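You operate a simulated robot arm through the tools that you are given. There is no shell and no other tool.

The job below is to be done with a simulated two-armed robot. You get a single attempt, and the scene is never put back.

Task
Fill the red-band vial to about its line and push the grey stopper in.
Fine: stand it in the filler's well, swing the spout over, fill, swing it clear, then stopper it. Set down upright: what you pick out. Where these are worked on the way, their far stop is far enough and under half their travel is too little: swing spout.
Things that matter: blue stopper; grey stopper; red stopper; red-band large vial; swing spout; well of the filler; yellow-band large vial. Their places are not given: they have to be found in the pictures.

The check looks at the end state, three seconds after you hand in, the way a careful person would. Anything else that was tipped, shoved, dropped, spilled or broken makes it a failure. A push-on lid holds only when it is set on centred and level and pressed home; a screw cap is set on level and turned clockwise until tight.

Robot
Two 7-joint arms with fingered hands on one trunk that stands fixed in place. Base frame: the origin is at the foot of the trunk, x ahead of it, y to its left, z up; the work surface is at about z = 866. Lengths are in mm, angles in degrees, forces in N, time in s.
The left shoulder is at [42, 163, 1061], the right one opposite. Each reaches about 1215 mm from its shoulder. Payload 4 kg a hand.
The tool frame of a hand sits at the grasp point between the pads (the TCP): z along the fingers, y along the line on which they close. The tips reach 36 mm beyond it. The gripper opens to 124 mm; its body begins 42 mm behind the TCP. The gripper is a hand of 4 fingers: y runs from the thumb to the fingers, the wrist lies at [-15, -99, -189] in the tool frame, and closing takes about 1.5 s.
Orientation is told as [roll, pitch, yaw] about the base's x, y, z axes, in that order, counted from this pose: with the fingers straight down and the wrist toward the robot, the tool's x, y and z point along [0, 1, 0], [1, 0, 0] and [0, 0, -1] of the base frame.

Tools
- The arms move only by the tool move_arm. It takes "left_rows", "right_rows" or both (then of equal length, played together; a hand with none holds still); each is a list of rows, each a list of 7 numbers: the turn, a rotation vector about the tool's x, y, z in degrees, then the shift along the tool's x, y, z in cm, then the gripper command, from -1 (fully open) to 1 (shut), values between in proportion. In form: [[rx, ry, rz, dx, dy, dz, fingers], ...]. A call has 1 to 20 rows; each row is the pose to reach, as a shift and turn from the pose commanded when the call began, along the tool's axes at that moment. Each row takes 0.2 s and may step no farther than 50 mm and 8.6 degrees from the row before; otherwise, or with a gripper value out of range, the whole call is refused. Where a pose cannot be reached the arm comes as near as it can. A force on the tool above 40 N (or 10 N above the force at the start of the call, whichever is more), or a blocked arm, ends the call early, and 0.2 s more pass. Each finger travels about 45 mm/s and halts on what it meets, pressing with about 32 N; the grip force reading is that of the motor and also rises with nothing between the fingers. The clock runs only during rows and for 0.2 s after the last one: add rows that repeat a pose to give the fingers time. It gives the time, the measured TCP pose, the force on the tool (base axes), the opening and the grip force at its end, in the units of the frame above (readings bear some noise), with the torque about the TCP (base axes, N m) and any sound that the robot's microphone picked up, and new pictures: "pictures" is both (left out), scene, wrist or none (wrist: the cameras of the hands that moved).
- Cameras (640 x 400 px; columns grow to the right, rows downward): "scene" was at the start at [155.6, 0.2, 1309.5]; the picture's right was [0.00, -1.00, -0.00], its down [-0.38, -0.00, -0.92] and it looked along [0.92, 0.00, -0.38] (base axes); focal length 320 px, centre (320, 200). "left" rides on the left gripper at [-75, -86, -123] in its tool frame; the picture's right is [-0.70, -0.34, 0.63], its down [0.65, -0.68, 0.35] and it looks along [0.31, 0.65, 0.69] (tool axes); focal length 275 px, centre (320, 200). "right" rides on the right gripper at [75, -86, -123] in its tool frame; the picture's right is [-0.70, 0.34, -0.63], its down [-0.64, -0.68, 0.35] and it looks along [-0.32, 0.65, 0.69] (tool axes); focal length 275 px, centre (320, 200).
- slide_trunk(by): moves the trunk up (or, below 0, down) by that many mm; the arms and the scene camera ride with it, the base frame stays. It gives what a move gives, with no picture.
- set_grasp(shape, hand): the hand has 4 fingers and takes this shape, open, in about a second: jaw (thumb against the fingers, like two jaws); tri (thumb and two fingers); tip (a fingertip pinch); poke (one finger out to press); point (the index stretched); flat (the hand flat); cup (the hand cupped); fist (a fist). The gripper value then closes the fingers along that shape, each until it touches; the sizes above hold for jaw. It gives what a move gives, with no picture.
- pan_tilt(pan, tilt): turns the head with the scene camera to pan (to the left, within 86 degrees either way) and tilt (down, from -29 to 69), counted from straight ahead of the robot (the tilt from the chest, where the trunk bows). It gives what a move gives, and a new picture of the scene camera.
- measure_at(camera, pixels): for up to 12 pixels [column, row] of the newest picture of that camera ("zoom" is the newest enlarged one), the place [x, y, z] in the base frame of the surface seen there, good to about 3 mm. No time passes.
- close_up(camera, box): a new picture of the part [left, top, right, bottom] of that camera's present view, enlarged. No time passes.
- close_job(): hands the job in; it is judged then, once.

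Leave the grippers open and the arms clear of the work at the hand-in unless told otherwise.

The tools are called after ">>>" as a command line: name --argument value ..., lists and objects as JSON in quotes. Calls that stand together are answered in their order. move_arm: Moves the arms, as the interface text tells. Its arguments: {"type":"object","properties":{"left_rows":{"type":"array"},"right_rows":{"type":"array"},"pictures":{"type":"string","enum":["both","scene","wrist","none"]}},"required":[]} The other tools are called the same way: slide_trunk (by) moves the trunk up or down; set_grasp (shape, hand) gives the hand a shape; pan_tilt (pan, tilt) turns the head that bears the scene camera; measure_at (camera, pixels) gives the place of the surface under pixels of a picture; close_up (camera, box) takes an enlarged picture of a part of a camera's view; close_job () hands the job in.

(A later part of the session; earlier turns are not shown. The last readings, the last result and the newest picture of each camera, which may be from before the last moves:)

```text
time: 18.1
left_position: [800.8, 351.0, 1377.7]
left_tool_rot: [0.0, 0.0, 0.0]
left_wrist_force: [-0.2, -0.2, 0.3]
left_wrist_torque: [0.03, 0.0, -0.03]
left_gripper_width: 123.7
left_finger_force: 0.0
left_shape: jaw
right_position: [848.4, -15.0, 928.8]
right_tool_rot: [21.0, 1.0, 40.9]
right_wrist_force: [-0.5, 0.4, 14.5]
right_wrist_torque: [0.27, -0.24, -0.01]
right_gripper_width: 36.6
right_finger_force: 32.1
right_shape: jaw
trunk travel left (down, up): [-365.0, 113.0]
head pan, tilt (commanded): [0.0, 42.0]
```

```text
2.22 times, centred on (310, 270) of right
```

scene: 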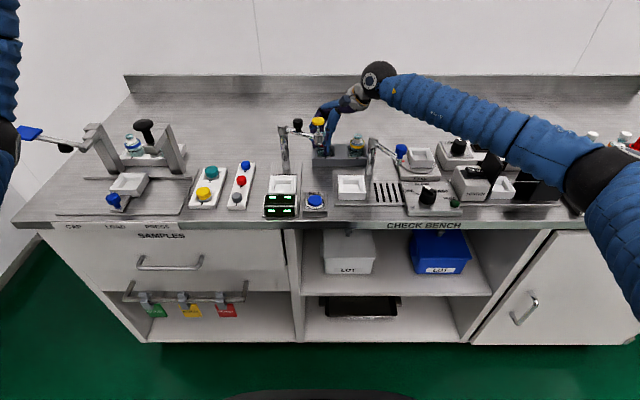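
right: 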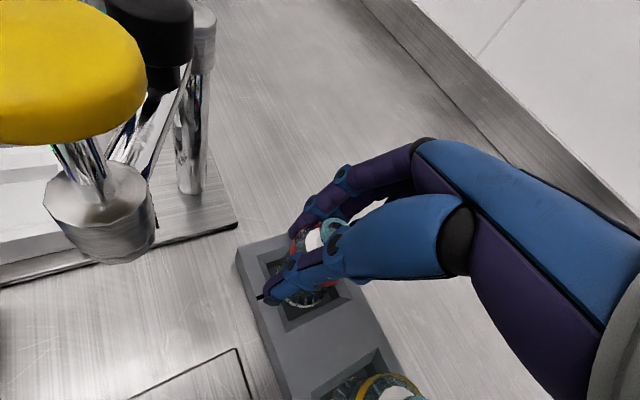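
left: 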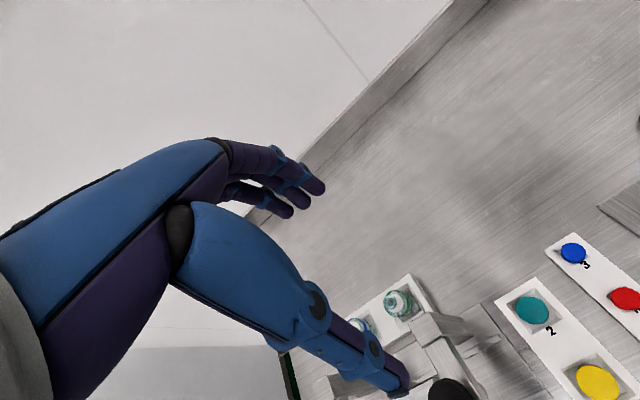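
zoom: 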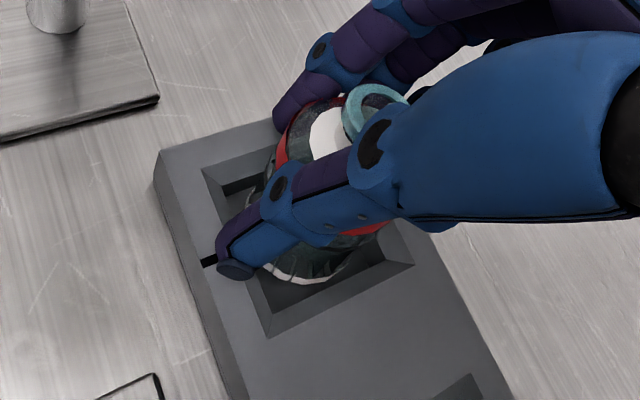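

The vial is gripped (36.6 mm opening, 32 N), though about 14 N shows upward, so a fingertip is likely bearing on the rack. I lift straight up 30 mm slowly and look at how the vial hangs.

>>> move_arm --right_rows '[[0, 0, 0, 0.18, 0, -0.47, 0.6], [0, 0, 0, 0.36, 0, -0.93, 0.6], [0, 0, 0, 0.72, 0, -1.87, 0.6], [0, 0, 0, 1.07, 0, -2.8, 0.6], [0, 0, 0, 1.07, 0, -2.8, 0.6]]' --pictures "both"

>>> close_up --camera "scene" --box '[290, 80, 380, 180]'

>>> close_up --camera "right" --box '[220, 180, 400, 360]'

```text
time: 19.3
left_position: [801.3, 352.8, 1377.0]
left_tool_rot: [0.0, 0.0, 0.0]
left_wrist_force: [-0.1, -0.1, -0.6]
left_wrist_torque: [0.0, 0.01, 0.04]
left_gripper_width: 123.7
left_finger_force: 0.0
left_shape: jaw
right_position: [848.6, -13.7, 956.9]
right_tool_rot: [21.1, 1.1, 40.9]
right_wrist_force: [0.3, 0.1, -0.4]
right_wrist_torque: [0.0, -0.02, -0.01]
right_gripper_width: 34.1
right_finger_force: 31.9
right_shape: jaw
trunk travel left (down, up): [-365.0, 113.0]
head pan, tilt (commanded): [0.0, 42.0]
```

scene: 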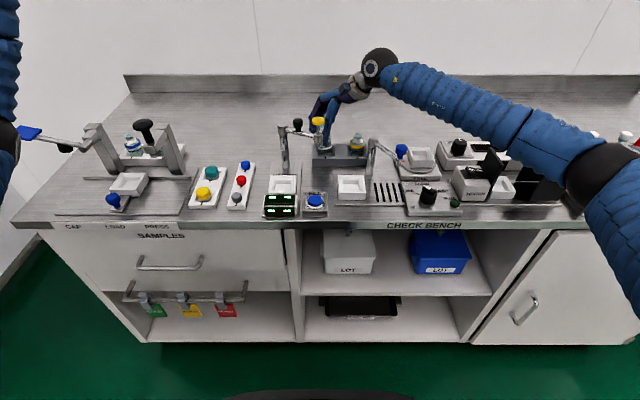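
right: 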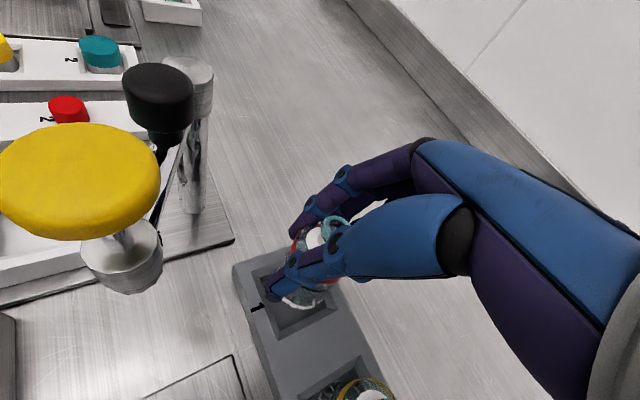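

```text
4.00 times, centred on (335, 130) of scene
```

zoom: 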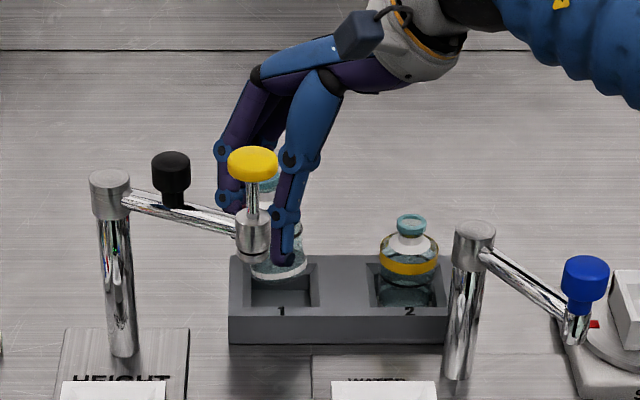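

```text
2.22 times, centred on (310, 270) of right
```

zoom: 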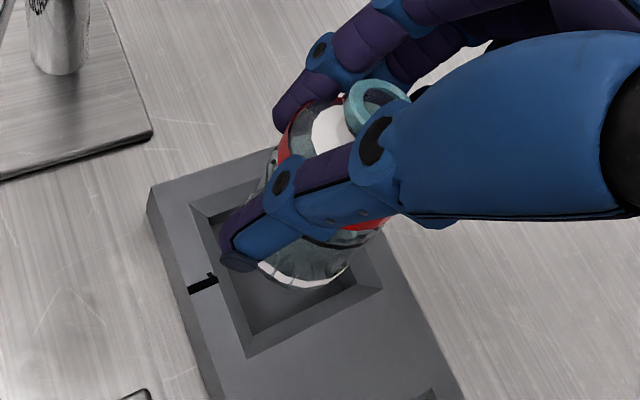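

The vial came up with the hand. I raise it well above the yellow knob, to TCP z≈1110, and inspect it.

>>> move_arm --right_rows '[[0, 0, 0, 1.1, 0, -2.9, 0.6], [0, 0, 0, 2.2, 0, -5.8, 0.6], [0, 0, 0, 3.3, 0, -8.7, 0.6], [0, 0, 0, 4.4, 0, -11.6, 0.6], [0, 0, 0, 5.5, 0, -14.4, 0.6], [0, 0, 0, 5.5, 0, -14.4, 0.6]]' --pictures "both"

>>> close_up --camera "scene" --box '[280, 50, 370, 150]'

>>> close_up --camera "right" --box '[220, 160, 400, 340]'

```text
time: 20.7
left_position: [802.5, 351.3, 1377.0]
left_tool_rot: [0.0, 0.1, 0.0]
left_wrist_force: [1.0, -0.2, 0.4]
left_wrist_torque: [0.01, 0.02, -0.02]
left_gripper_width: 123.7
left_finger_force: 0.0
left_shape: jaw
right_position: [850.9, -13.2, 1110.8]
right_tool_rot: [21.0, 1.1, 40.9]
right_wrist_force: [-0.5, -0.1, -0.3]
right_wrist_torque: [0.0, -0.02, 0.01]
right_gripper_width: 33.9
right_finger_force: 32.2
right_shape: jaw
trunk travel left (down, up): [-365.0, 113.0]
head pan, tilt (commanded): [0.0, 42.0]
```

scene: 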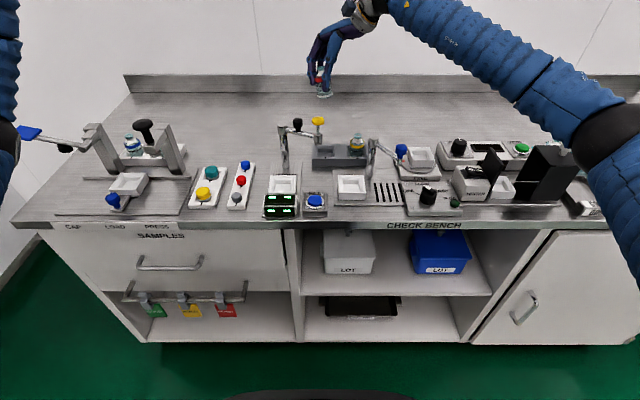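
right: 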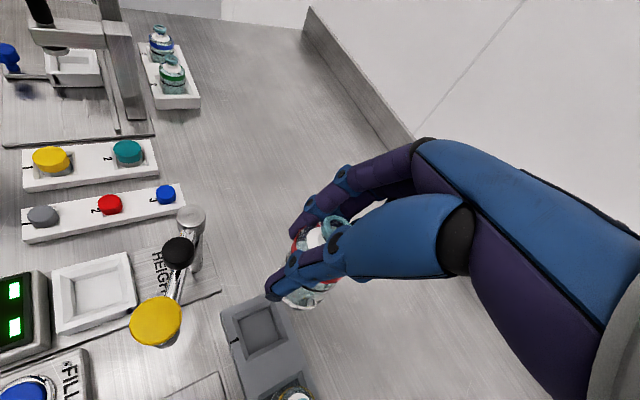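

```text
4.00 times, centred on (325, 100) of scene
```

zoom: 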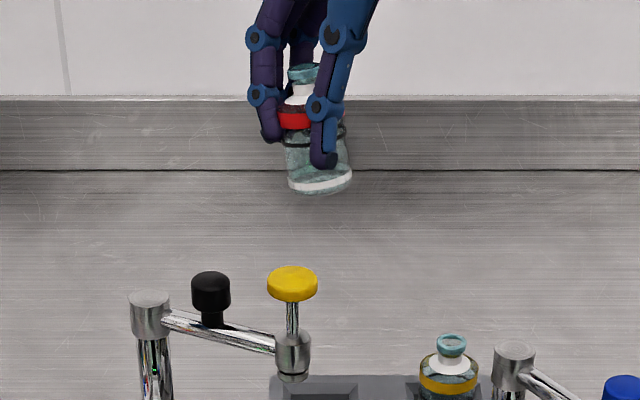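

```text
2.22 times, centred on (310, 250) of right
```

zoom: 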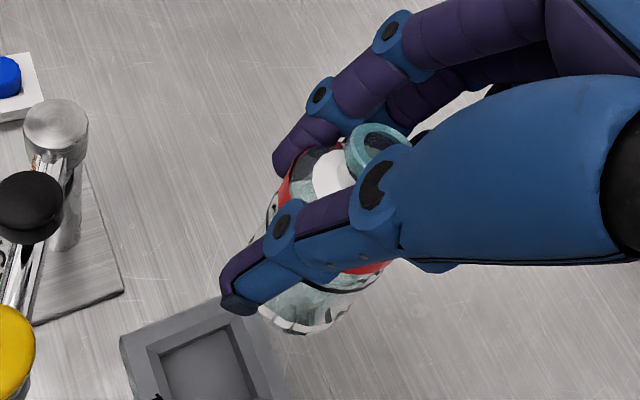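

The vial shows its red band, a black line below it (the fill line) and a whitish base. It hangs a little tilted, with the base toward the right. I enlarge it further and measure the rim, line and base to get the tilt.

>>> close_up --camera "scene" --box '[304, 56, 344, 106]'

>>> measure_at --camera "zoom" --pixels '[[268, 145], [330, 140], [300, 155], [300, 120], [258, 250], [300, 262], [280, 320], [265, 345], [400, 350], [330, 385], [280, 370], [385, 380]]'

```text
8.00 times, centred on (324, 81) of scene
```

zoom: 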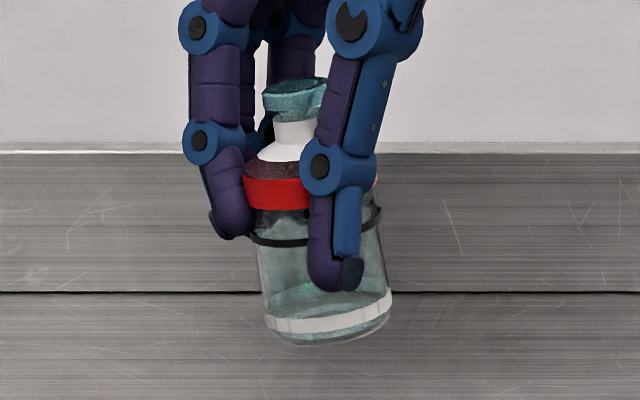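

```text
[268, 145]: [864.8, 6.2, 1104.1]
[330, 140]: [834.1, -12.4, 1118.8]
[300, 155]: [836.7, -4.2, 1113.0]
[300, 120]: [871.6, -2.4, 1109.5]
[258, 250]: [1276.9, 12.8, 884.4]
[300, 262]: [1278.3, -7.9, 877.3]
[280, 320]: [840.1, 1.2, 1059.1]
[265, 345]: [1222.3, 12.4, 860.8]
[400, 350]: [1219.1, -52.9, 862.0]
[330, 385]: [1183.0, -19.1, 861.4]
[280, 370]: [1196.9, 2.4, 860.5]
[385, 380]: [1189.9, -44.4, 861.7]
```

The vial tilts about 9° in the view, base toward the right, and a black ring line is at mid-height. Before turning toward the well I need the hand's real outline relative to the TCP so I can judge clearance to the blue spout knob and post.

>>> close_up --camera "scene" --box '[300, 0, 400, 100]'

>>> measure_at --camera "scene" --pixels '[[345, 20], [350, 28], [358, 30], [370, 20], [362, 35], [375, 18], [385, 8], [348, 5], [340, 35], [330, 30], [318, 40], [312, 55]]'

```text
4.00 times, centred on (350, 50) of scene
```

zoom: 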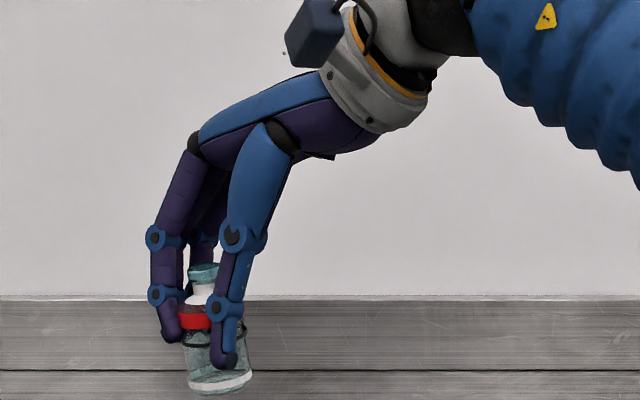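

```text
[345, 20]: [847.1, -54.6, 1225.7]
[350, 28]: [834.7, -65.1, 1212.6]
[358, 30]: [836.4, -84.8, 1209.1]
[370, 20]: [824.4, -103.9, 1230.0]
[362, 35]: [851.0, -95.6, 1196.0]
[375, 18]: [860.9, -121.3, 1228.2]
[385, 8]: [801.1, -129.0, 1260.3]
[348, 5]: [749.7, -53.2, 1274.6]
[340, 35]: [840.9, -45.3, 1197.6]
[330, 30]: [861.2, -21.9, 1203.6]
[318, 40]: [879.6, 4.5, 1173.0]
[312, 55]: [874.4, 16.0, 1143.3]
```

The hand's underside is about 85–100 mm above the TCP. With yaw around 22° at the well it should clear both the blue knob and the post. Next I measure the well and the parked spout precisely.

>>> close_up --camera "scene" --box '[325, 130, 425, 215]'

>>> measure_at --camera "zoom" --pixels '[[86, 222], [196, 222], [80, 300], [205, 300], [105, 240], [185, 240], [100, 280], [190, 280], [140, 258], [140, 292], [140, 222], [140, 330]]'

>>> measure_at --camera "zoom" --pixels '[[258, 70], [243, 60], [272, 62], [240, 190], [375, 75], [375, 100], [375, 125], [362, 88], [390, 88], [340, 105], [373, 145], [378, 155]]'

```text
4.71 times, centred on (375, 172) of scene
```

zoom: 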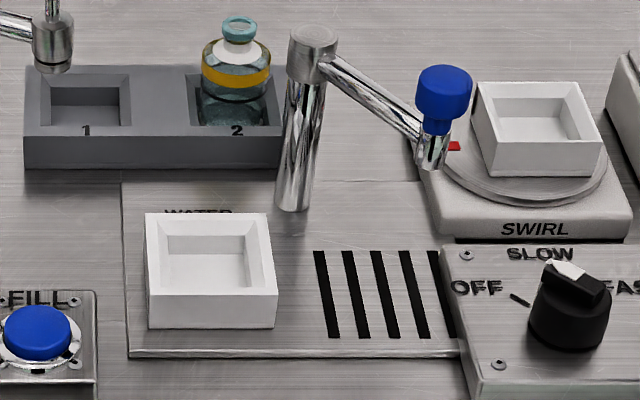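

```text
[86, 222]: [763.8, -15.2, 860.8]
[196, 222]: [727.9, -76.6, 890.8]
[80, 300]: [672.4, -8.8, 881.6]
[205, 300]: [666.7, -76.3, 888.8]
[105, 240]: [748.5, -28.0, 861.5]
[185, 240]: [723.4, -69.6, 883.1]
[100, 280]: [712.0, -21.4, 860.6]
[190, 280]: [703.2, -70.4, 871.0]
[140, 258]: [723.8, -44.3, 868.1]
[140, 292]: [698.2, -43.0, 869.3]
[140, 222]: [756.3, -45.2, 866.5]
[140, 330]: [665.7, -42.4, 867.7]
```

```text
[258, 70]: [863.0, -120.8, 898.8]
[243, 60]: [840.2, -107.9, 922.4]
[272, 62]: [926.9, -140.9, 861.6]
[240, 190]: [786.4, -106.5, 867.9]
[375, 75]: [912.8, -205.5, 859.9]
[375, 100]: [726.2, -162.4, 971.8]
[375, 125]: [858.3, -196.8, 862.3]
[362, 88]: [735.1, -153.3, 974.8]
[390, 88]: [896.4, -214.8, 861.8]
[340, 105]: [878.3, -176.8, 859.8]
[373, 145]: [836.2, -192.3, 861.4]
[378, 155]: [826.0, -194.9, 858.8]
```

Now with the zoom visible, I measure the right pixels: well corners at (145,215), (265,212), (278,290), (150,296), the floor, the post top, the knob and the spout.

>>> measure_at --camera "zoom" --pixels '[[148, 218], [263, 215], [273, 288], [154, 293], [171, 238], [242, 236], [250, 282], [168, 284], [205, 268], [205, 245], [212, 310], [158, 255]]'

>>> measure_at --camera "zoom" --pixels '[[313, 38], [293, 42], [333, 42], [295, 205], [443, 75], [420, 85], [468, 85], [443, 115], [440, 128], [430, 150], [430, 166], [380, 95]]'

```text
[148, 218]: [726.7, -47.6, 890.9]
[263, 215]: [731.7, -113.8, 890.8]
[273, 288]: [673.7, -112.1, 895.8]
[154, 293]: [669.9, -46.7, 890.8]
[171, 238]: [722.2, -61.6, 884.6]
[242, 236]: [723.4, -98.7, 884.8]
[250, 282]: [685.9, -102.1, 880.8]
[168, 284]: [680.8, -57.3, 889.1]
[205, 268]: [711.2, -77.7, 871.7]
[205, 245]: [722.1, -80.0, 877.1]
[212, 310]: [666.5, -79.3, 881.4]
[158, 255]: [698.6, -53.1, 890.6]
```

```text
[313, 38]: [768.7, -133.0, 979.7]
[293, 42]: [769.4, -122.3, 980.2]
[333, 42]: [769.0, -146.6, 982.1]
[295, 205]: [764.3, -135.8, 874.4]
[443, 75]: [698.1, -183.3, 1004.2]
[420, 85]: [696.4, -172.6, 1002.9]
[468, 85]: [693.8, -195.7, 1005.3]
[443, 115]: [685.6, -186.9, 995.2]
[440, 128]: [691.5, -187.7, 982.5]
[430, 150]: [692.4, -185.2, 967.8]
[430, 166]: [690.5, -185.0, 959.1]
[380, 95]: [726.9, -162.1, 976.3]
```

Measured: well centre is about (700.5,-80.5), floor z≈871, wall top z≈891. Spout tip z≈957, knob at (693,-184) with top ≈1006, post at (766,-134) with top ≈980. I carry the vial high to above the well, turning yaw to about 22°.

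>>> move_arm --right_rows '[[-1.36, 0, 3.54, 0.86, -3.18, 0.33, 0.6], [-2.72, 0, 7.08, 1.72, -6.36, 0.66, 0.6], [-4.08, 0, 10.62, 2.59, -9.55, 0.99, 0.6], [-5.44, 0, 14.16, 3.45, -12.73, 1.32, 0.6], [-6.8, 0, 17.7, 4.31, -15.91, 1.65, 0.6], [-6.8, 0, 17.7, 4.31, -15.91, 1.65, 0.6]]' --pictures "both"

>>> close_up --camera "scene" --box '[320, 70, 420, 200]'

```text
time: 22.1
left_position: [802.5, 352.3, 1376.4]
left_tool_rot: [0.0, 0.0, 0.0]
left_wrist_force: [1.0, 0.6, 0.5]
left_wrist_torque: [-0.01, 0.0, 0.02]
left_gripper_width: 123.9
left_finger_force: 0.0
left_shape: jaw
right_position: [702.9, -78.7, 1112.7]
right_tool_rot: [20.6, 1.0, 22.0]
right_wrist_force: [0.1, -1.0, -1.1]
right_wrist_torque: [0.02, 0.04, 0.0]
right_gripper_width: 33.6
right_finger_force: 31.6
right_shape: jaw
trunk travel left (down, up): [-365.0, 113.0]
head pan, tilt (commanded): [0.0, 42.0]
```

scene: 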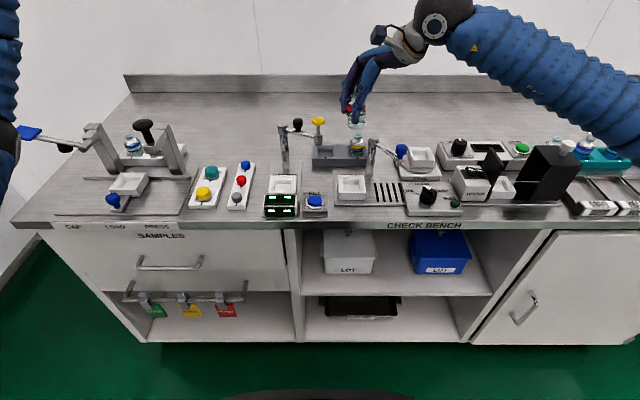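
right: 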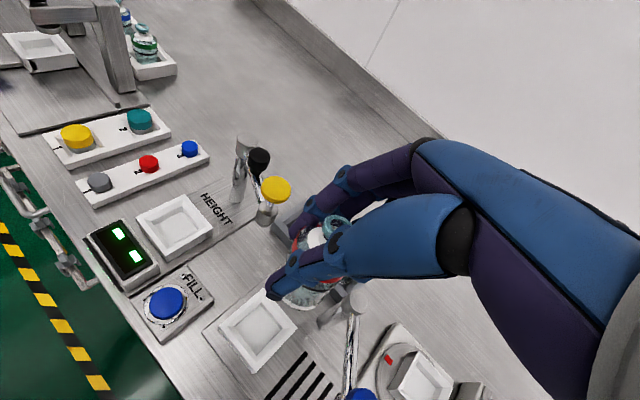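

```text
3.08 times, centred on (370, 135) of scene
```

zoom: 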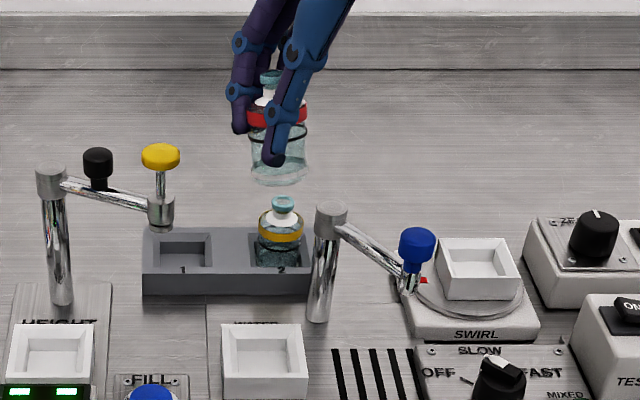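

The vial hangs above the well, tilting slightly. I zoom in on the vial to measure its actual position under the hand.

>>> close_up --camera "scene" --box '[335, 80, 385, 140]'

>>> close_up --camera "right" --box '[200, 200, 360, 380]'

```text
6.67 times, centred on (360, 110) of scene
```

zoom: 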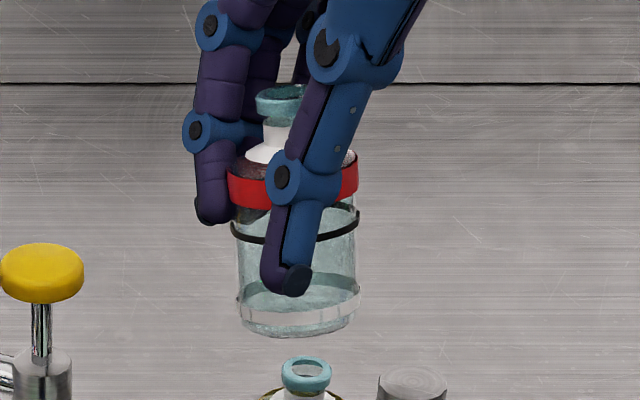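

```text
2.22 times, centred on (280, 290) of right
```

zoom: 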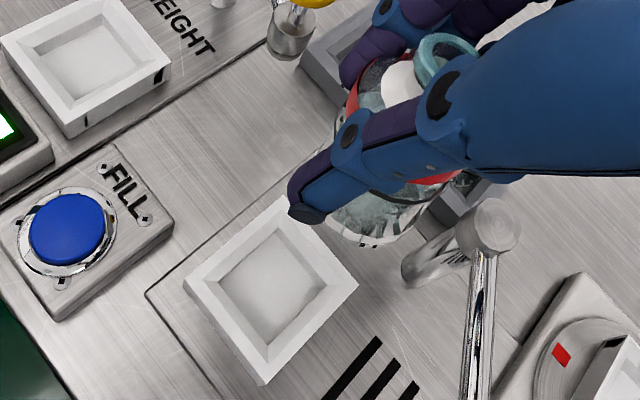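

I measure the red band, collar, ring and base on this enlarged view.

>>> close_up --camera "scene" --box '[335, 80, 385, 140]'

>>> measure_at --camera "zoom" --pixels '[[235, 190], [250, 196], [352, 175], [265, 152], [245, 240], [330, 233], [250, 312], [300, 322], [345, 305], [275, 110], [295, 280], [340, 185]]'

```text
6.67 times, centred on (360, 110) of scene
```

zoom: 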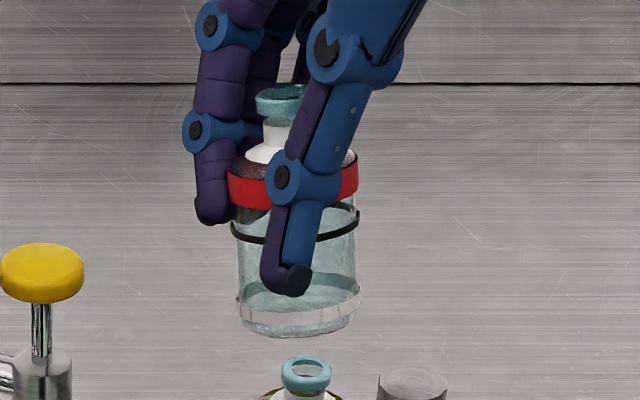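

```text
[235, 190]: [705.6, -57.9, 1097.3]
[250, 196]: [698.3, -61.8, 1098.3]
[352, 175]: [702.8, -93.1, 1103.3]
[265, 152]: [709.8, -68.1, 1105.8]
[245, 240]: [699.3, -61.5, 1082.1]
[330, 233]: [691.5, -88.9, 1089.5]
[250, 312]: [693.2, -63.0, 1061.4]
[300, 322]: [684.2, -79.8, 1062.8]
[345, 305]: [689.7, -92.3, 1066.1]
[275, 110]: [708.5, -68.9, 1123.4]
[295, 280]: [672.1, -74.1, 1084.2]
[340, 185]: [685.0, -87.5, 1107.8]
```

The vial base centre is almost right under the TCP at about (704,-79), with its bottom about 58–60 mm below the TCP. I lower 150 mm toward the well, leaving the base about 12 mm above the walls, and check.

>>> move_arm --right_rows '[[0, 0, 0, -1.35, -0.03, 3.5, 0.6], [0, 0, 0, -2.7, -0.05, 7.0, 0.6], [0, 0, 0, -4.0, -0.08, 10.5, 0.6], [0, 0, 0, -5.33, -0.1, 14.0, 0.6], [0, 0, 0, -5.33, -0.1, 14.0, 0.6]]' --pictures "both"

>>> close_up --camera "scene" --box '[320, 100, 420, 210]'

>>> close_up --camera "right" --box '[200, 200, 400, 400]'

```text
time: 23.3
left_position: [800.3, 351.4, 1378.2]
left_tool_rot: [0.0, 0.0, 0.1]
left_wrist_force: [-0.1, 0.5, -0.1]
left_wrist_torque: [-0.01, -0.05, 0.01]
left_gripper_width: 123.6
left_finger_force: 0.0
left_shape: jaw
right_position: [697.1, -83.9, 964.4]
right_tool_rot: [20.6, 1.1, 22.0]
right_wrist_force: [-0.5, -0.4, -0.3]
right_wrist_torque: [-0.02, 0.0, 0.01]
right_gripper_width: 30.6
right_finger_force: 31.9
right_shape: jaw
trunk travel left (down, up): [-365.0, 113.0]
head pan, tilt (commanded): [0.0, 42.0]
```

scene: 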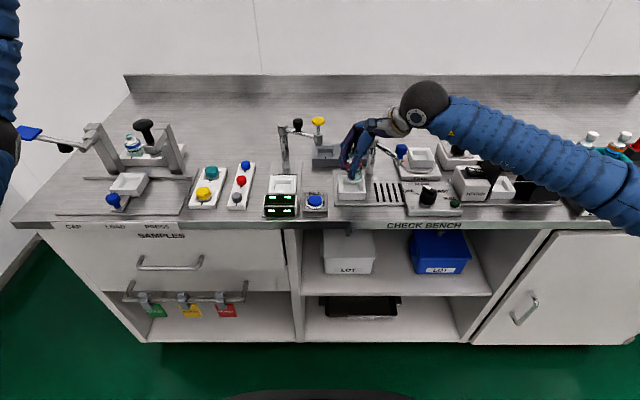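
right: 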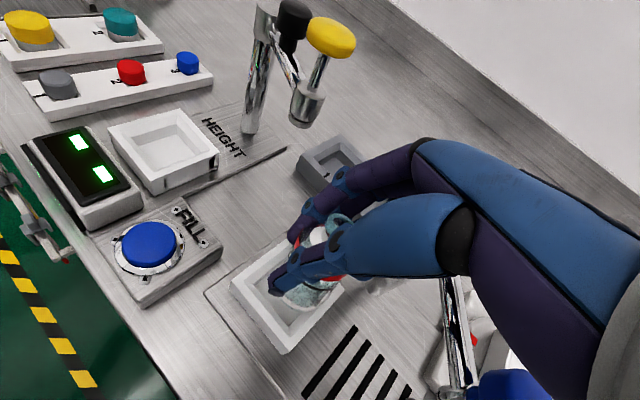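

```text
3.64 times, centred on (370, 155) of scene
```

zoom: 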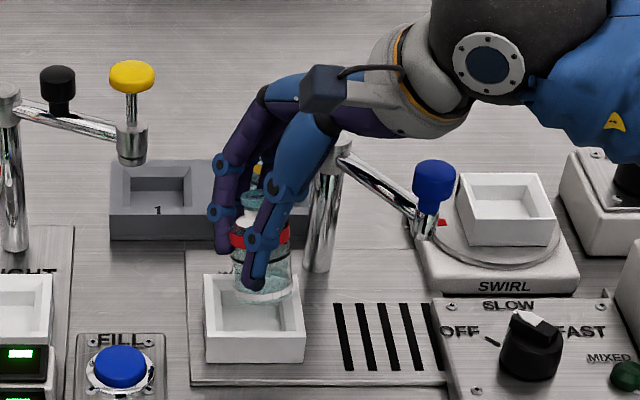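

```text
2.00 times, centred on (300, 300) of right
```

zoom: 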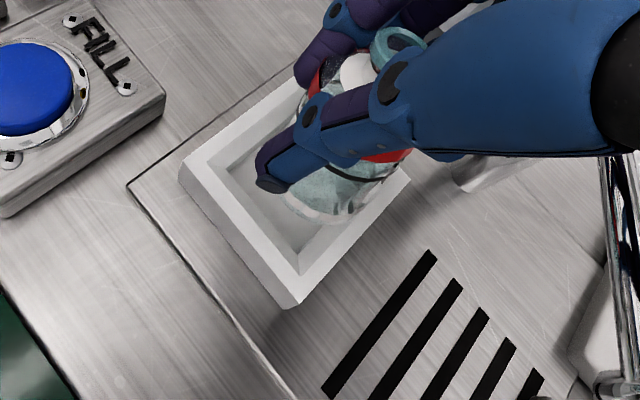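

The hand is between the knob and the post with visible gaps. I check the vial base position against the well before the final lowering.

>>> close_up --camera "scene" --box '[330, 140, 375, 200]'

```text
6.67 times, centred on (352, 170) of scene
```

zoom: 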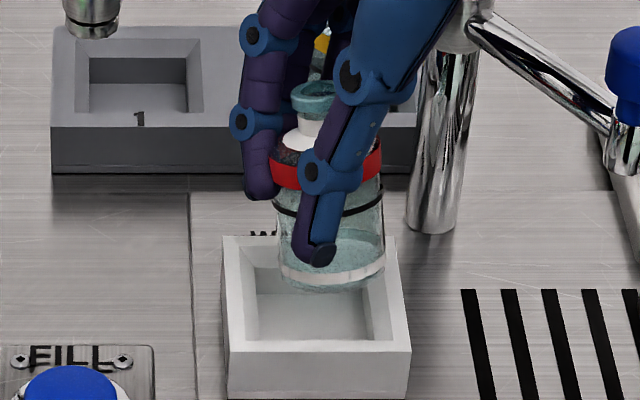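

>>> measure_at --camera "zoom" --pixels '[[285, 268], [300, 276], [330, 279], [355, 275], [375, 265], [280, 175], [370, 170], [300, 140], [235, 250], [395, 250], [400, 340], [235, 345]]'

```text
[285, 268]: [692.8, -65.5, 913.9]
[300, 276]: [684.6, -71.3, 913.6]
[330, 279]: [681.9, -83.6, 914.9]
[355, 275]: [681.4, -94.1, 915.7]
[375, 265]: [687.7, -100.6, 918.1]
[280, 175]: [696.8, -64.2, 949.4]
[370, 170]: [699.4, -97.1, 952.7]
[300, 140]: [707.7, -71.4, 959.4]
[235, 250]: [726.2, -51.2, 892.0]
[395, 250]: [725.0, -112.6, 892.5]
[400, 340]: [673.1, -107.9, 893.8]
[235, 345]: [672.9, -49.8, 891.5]
```

The base centre is at about (701,-84) and the well centre about (700,-81.5). I shift by that offset and lower 33 mm slowly, watching the force.

>>> move_arm --right_rows '[[0, 0, 0, 0.29, 0.14, 0.11, 0.6], [0, 0, 0, 0.1, 0.14, 0.62, 0.6], [0, 0, 0, -0.1, 0.14, 1.14, 0.6], [0, 0, 0, -0.29, 0.14, 1.65, 0.6], [0, 0, 0, -0.48, 0.14, 2.17, 0.6], [0, 0, 0, -0.68, 0.14, 2.68, 0.6], [0, 0, 0, -0.87, 0.14, 3.2, 0.6]]' --pictures "both"

>>> close_up --camera "scene" --box '[320, 130, 400, 210]'

>>> close_up --camera "right" --box '[200, 200, 400, 400]'

```text
time: 24.9
left_position: [799.0, 351.3, 1378.9]
left_tool_rot: [0.0, -0.1, 0.0]
left_wrist_force: [-0.5, -0.3, -0.8]
left_wrist_torque: [-0.02, 0.02, -0.01]
left_gripper_width: 123.5
left_finger_force: 0.0
left_shape: jaw
right_position: [698.6, -79.9, 937.9]
right_tool_rot: [20.6, 0.7, 22.0]
right_wrist_force: [-0.8, 2.5, 21.3]
right_wrist_torque: [0.2, -0.26, 0.03]
right_gripper_width: 30.7
right_finger_force: 31.9
right_shape: jaw
trunk travel left (down, up): [-365.0, 113.0]
head pan, tilt (commanded): [0.0, 42.0]
```

scene: 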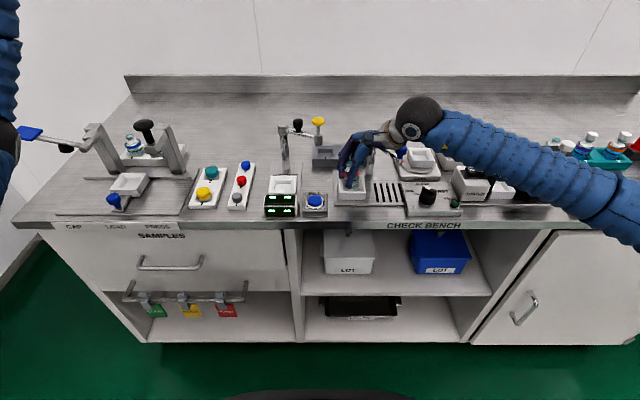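
right: 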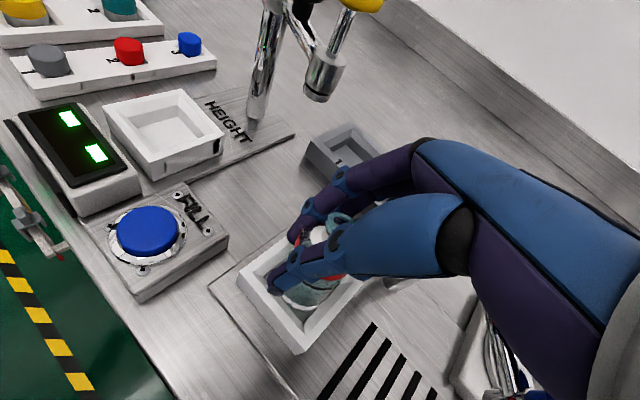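

```text
5.00 times, centred on (360, 170) of scene
```

zoom: 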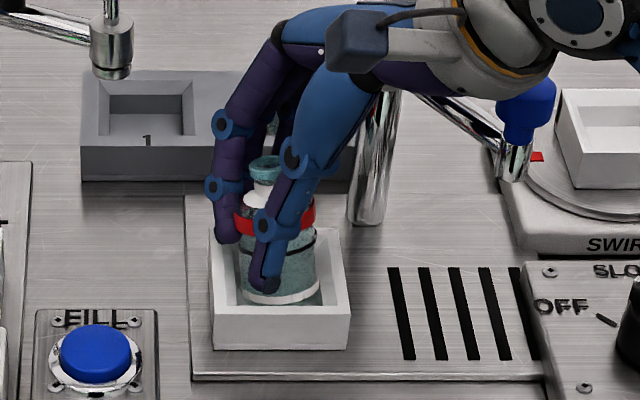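

```text
2.00 times, centred on (300, 300) of right
```

zoom: 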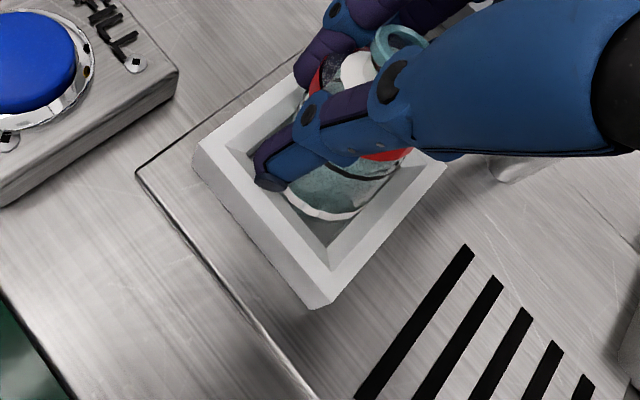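

It stopped at z≈938 with 21 N upward. From the torque, the contact is near the vial or fingertips, about (+12,+9) mm from the TCP, and not at the knob. I measure the fingertips, vial base and wall.

>>> close_up --camera "scene" --box '[335, 150, 375, 200]'

>>> close_up --camera "scene" --box '[370, 125, 430, 185]'

>>> close_up --camera "right" --box '[230, 190, 370, 350]'

```text
8.00 times, centred on (355, 175) of scene
```

zoom: 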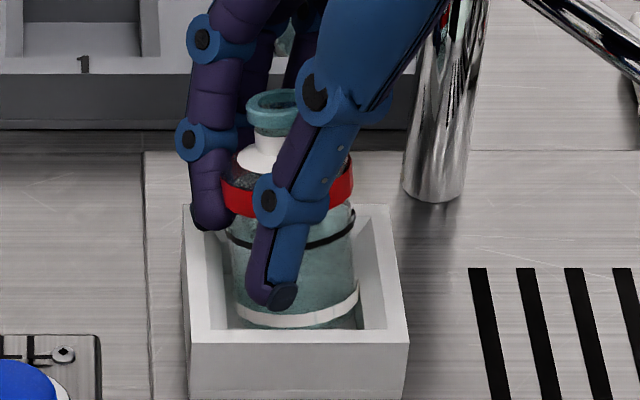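

```text
6.67 times, centred on (400, 155) of scene
```

zoom: 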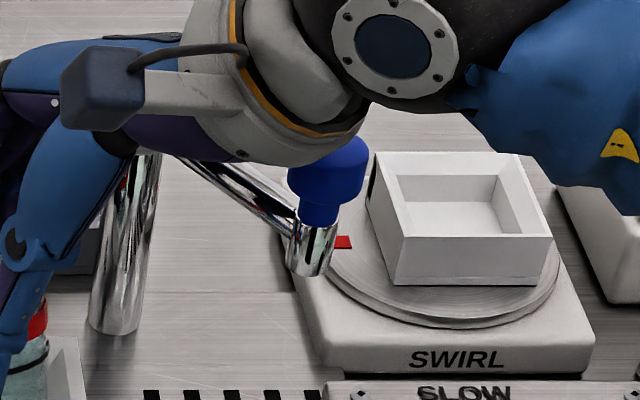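

```text
2.50 times, centred on (300, 270) of right
```

zoom: 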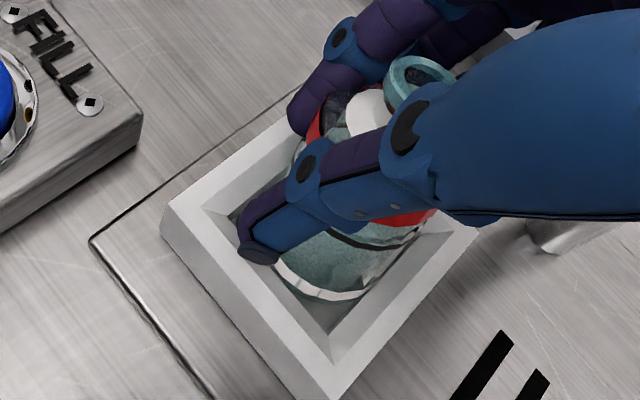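

>>> measure_at --camera "scene" --pixels '[[341.2, 177.3], [340.5, 175], [350, 187], [346, 190.5], [352, 191], [358, 189.5], [392.5, 149], [398, 148], [400.7, 151], [388, 147], [385, 152], [347, 162]]'

>>> measure_at --camera "zoom" --pixels '[[295, 120], [298, 132], [262, 250], [280, 285], [320, 297], [360, 290], [418, 62], [250, 165], [330, 350], [215, 200]]'

```text
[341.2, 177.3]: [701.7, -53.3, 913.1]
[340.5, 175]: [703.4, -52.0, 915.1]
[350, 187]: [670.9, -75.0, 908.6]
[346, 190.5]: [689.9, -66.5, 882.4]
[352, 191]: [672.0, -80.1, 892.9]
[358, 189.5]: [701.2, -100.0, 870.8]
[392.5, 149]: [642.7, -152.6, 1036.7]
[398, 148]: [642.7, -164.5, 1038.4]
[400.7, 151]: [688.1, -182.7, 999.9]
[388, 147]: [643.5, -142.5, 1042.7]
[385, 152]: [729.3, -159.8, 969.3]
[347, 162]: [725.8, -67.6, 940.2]
```

```text
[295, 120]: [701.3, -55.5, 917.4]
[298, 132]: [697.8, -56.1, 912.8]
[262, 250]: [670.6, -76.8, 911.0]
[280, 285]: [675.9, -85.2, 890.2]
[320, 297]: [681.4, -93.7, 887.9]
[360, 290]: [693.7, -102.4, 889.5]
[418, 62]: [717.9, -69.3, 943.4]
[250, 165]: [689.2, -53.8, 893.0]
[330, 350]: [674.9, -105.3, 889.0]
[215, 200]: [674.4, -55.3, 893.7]
```

Rim and base measurements show the vial now leans noticeably: top toward +x/+y, base toward me. The base edge is meeting the well's sloped wall. I lift 20 mm out of contact, then measure the lean and correct it with the wrist.

>>> move_arm --right_rows '[[0, 0, 0, 0.23, 0, -0.62, 0.6], [0, 0, 0, 0.46, 0, -1.24, 0.6], [0, 0, 0, 0.7, 0, -1.87, 0.6], [0, 0, 0, 0.7, 0, -1.87, 0.6]]' --pictures "both"

>>> close_up --camera "right" --box '[230, 190, 370, 350]'

>>> close_up --camera "scene" --box '[335, 140, 375, 190]'

```text
time: 25.9
left_position: [801.2, 351.6, 1377.8]
left_tool_rot: [0.0, 0.0, 0.0]
left_wrist_force: [-0.3, 0.0, -0.9]
left_wrist_torque: [-0.01, -0.02, 0.02]
left_gripper_width: 123.6
left_finger_force: 0.1
left_shape: jaw
right_position: [697.4, -80.7, 952.9]
right_tool_rot: [20.6, 1.0, 22.0]
right_wrist_force: [-0.3, 0.2, 0.0]
right_wrist_torque: [0.05, -0.01, 0.02]
right_gripper_width: 30.1
right_finger_force: 31.7
right_shape: jaw
trunk travel left (down, up): [-365.0, 113.0]
head pan, tilt (commanded): [0.0, 42.0]
```

scene: 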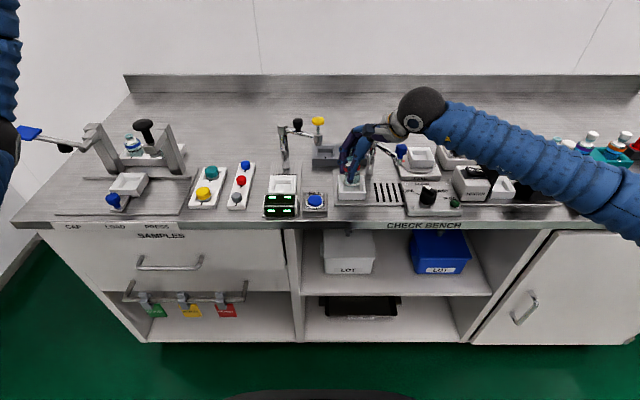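
right: 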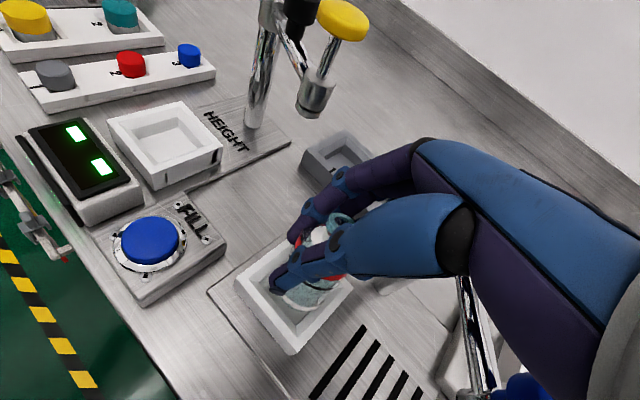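

```text
2.50 times, centred on (300, 270) of right
```

zoom: 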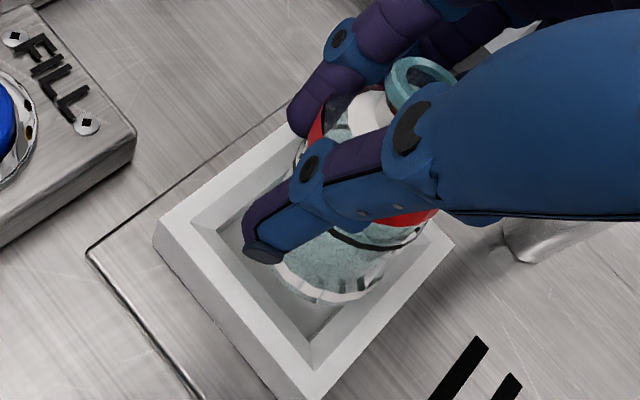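

```text
8.00 times, centred on (355, 165) of scene
```

zoom: 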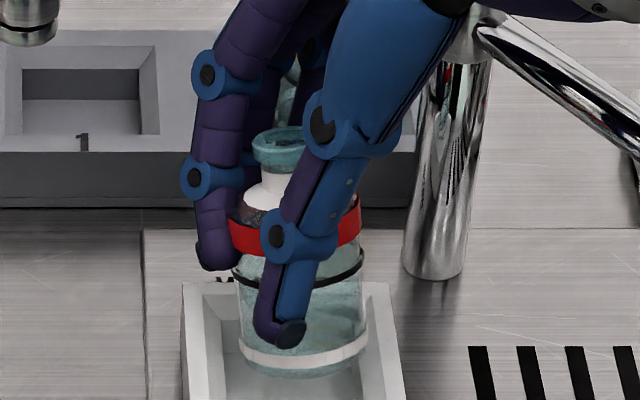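

I measure the band, ring and base points on this scene zoom, and again in the wrist view.

>>> measure_at --camera "zoom" --pixels '[[243, 352], [262, 364], [300, 368], [335, 360], [362, 340], [238, 238], [255, 248], [330, 237], [355, 222], [262, 165], [280, 170], [244, 275]]'

>>> close_up --camera "right" --box '[260, 190, 370, 320]'

```text
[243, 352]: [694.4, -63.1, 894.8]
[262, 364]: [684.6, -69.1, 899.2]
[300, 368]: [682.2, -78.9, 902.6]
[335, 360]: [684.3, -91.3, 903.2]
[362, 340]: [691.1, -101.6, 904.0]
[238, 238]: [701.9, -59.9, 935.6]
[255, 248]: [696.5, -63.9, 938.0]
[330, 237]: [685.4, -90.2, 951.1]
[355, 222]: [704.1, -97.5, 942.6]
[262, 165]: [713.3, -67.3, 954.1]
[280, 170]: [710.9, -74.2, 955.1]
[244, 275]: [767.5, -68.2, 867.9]
```

```text
3.08 times, centred on (315, 255) of right
```

zoom: 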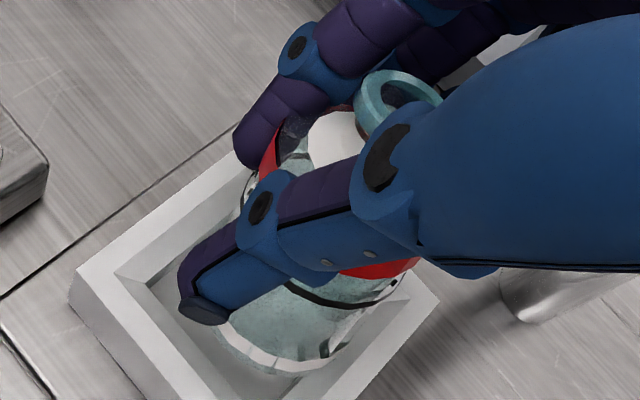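

The lean is about 15–19°, top away from me. I rotate the wrist 12° to straighten it, shifting the TCP so the base stays over the well centre, at the current height.

>>> move_arm --right_rows '[[-3.7, 0.43, -1.4, -0.02, -0.38, 0, 0.6], [-7.4, 0.87, -2.8, -0.03, -0.75, -0.01, 0.6], [-11.1, 1.3, -4.2, -0.05, -1.13, -0.02, 0.6], [-11.1, 1.3, -4.2, -0.05, -1.13, -0.02, 0.6]]' --pictures "both"

>>> close_up --camera "right" --box '[240, 190, 370, 340]'

>>> close_up --camera "scene" --box '[335, 140, 375, 190]'

```text
time: 26.9
left_position: [801.1, 351.3, 1376.9]
left_tool_rot: [0.0, 0.0, 0.0]
left_wrist_force: [0.3, -0.9, -0.3]
left_wrist_torque: [0.01, -0.03, 0.0]
left_gripper_width: 123.5
left_finger_force: 0.1
left_shape: jaw
right_position: [686.1, -86.1, 952.9]
right_tool_rot: [21.8, -11.0, 21.9]
right_wrist_force: [1.1, 0.0, -0.3]
right_wrist_torque: [-0.01, 0.0, 0.0]
right_gripper_width: 30.0
right_finger_force: 31.7
right_shape: jaw
trunk travel left (down, up): [-365.0, 113.0]
head pan, tilt (commanded): [0.0, 42.0]
```

scene: 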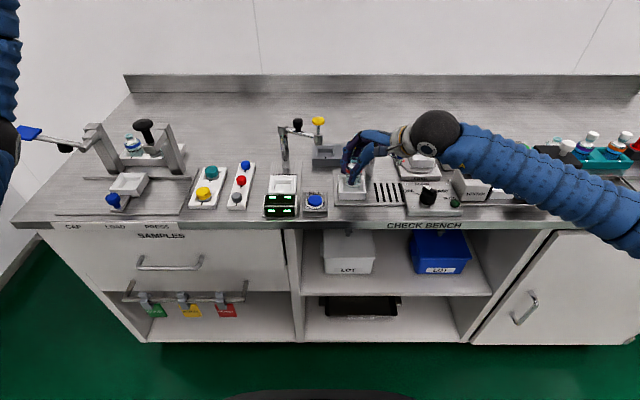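
right: 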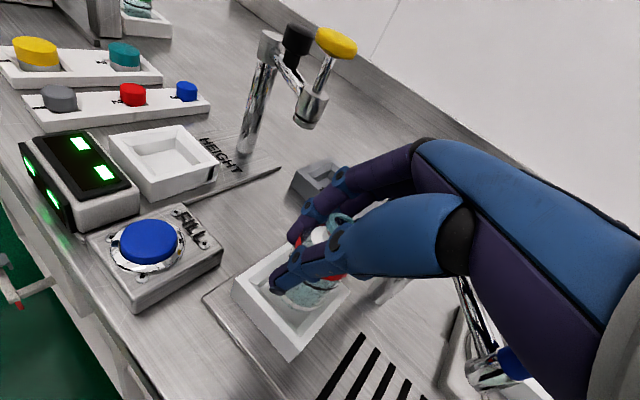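

```text
2.67 times, centred on (305, 265) of right
```

zoom: 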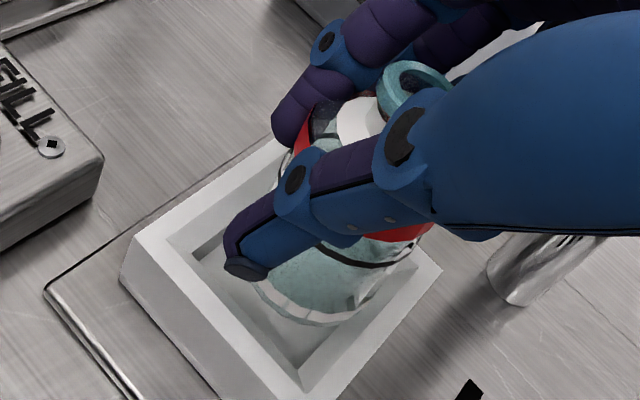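

```text
8.00 times, centred on (355, 165) of scene
```

zoom: 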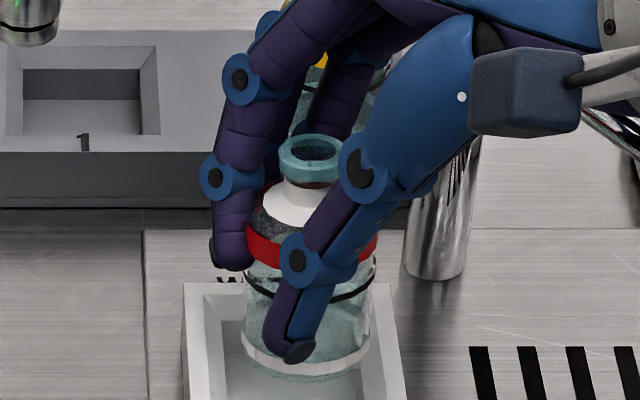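

Much straighter now: the rim ellipse looks right for an upright vial, within about 3–4°. I measure the base position again before lowering.

>>> measure_at --camera "zoom" --pixels '[[245, 350], [262, 364], [320, 371], [350, 360], [370, 338], [250, 240], [262, 252], [375, 245], [285, 160], [335, 165], [310, 172], [288, 345]]'

```text
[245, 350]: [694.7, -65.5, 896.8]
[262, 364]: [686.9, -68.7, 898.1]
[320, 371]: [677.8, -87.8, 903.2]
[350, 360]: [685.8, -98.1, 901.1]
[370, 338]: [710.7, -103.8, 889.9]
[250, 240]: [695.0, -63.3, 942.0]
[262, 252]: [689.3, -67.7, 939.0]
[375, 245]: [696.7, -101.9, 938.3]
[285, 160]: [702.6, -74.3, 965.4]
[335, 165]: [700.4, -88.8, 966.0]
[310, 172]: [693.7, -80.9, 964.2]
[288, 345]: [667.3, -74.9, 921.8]
```

The axis is now within about 6° of vertical and the base centre is about (697,-83.5). I shift +3/+2 mm and lower 21 mm in small steps.

>>> move_arm --right_rows '[[0, 0, 0, 0.04, 0.35, 0.09, 0.6], [0, 0, 0, -0.08, 0.28, 0.4, 0.6], [0, 0, 0, -0.21, 0.21, 0.73, 0.6], [0, 0, 0, -0.34, 0.15, 1.05, 0.6], [0, 0, 0, -0.47, 0.08, 1.37, 0.6], [0, 0, 0, -0.6, 0.02, 1.69, 0.6], [0, 0, 0, -0.72, -0.05, 2.0, 0.6]]' --pictures "both"

>>> close_up --camera "scene" --box '[335, 150, 375, 200]'

```text
time: 28.5
left_position: [801.4, 350.9, 1377.8]
left_tool_rot: [0.0, 0.1, 0.0]
left_wrist_force: [0.3, -0.4, -0.1]
left_wrist_torque: [0.01, 0.03, -0.01]
left_gripper_width: 123.7
left_finger_force: 0.0
left_shape: jaw
right_position: [689.6, -84.1, 933.0]
right_tool_rot: [21.9, -11.0, 21.9]
right_wrist_force: [0.2, 0.4, 4.2]
right_wrist_torque: [0.07, -0.11, -0.02]
right_gripper_width: 30.0
right_finger_force: 32.0
right_shape: jaw
trunk travel left (down, up): [-365.0, 113.0]
head pan, tilt (commanded): [0.0, 42.0]
```

scene: 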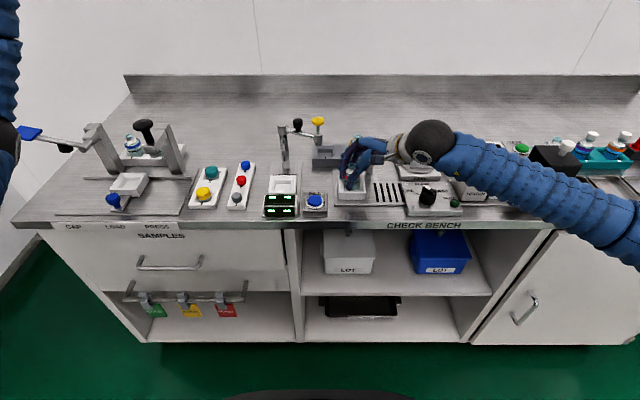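
right: 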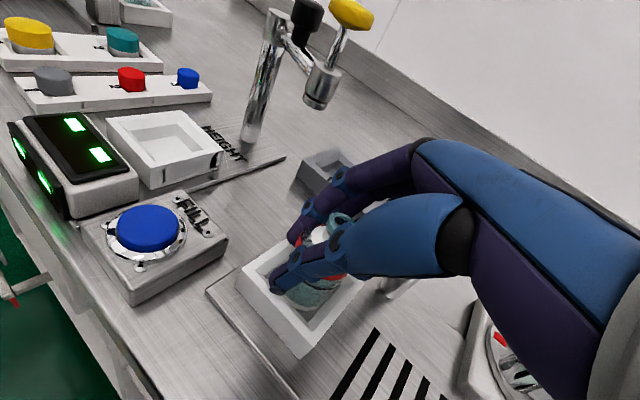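

```text
8.00 times, centred on (355, 175) of scene
```

zoom: 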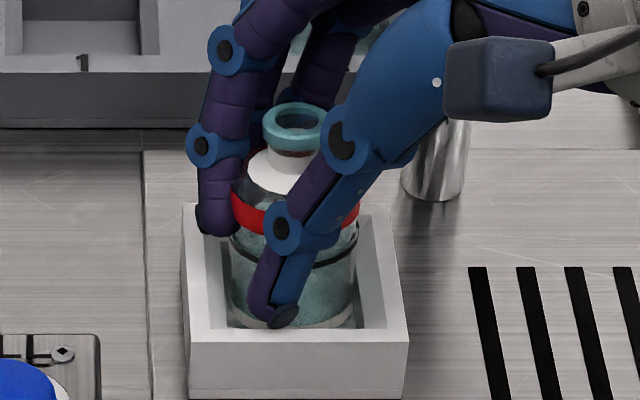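

A light 4 N contact shows the base is meeting the well floor. Before releasing I check the wrist ball's clearance over the knob and the SWIRL device.

>>> close_up --camera "scene" --box '[360, 110, 460, 200]'

>>> measure_at --camera "zoom" --pixels '[[290, 230], [330, 240], [250, 190], [190, 210], [210, 225], [300, 150], [360, 200], [150, 200], [270, 210], [340, 220]]'

```text
4.44 times, centred on (410, 155) of scene
```

zoom: 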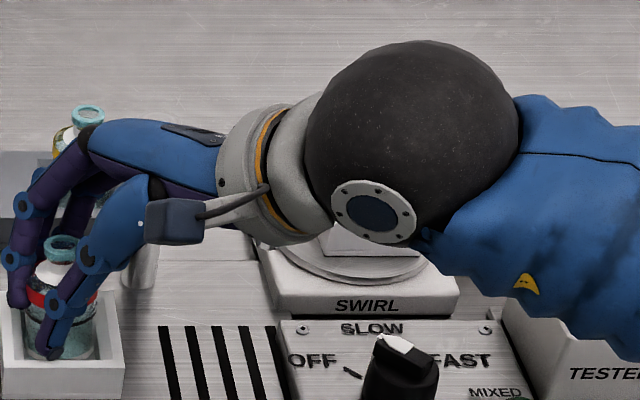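

```text
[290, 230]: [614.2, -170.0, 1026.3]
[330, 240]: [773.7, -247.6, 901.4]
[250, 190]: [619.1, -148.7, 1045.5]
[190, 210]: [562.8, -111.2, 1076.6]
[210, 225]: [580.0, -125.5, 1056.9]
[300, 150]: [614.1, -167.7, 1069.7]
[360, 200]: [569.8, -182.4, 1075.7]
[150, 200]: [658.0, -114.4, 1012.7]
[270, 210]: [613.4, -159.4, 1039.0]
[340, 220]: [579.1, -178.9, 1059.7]
```

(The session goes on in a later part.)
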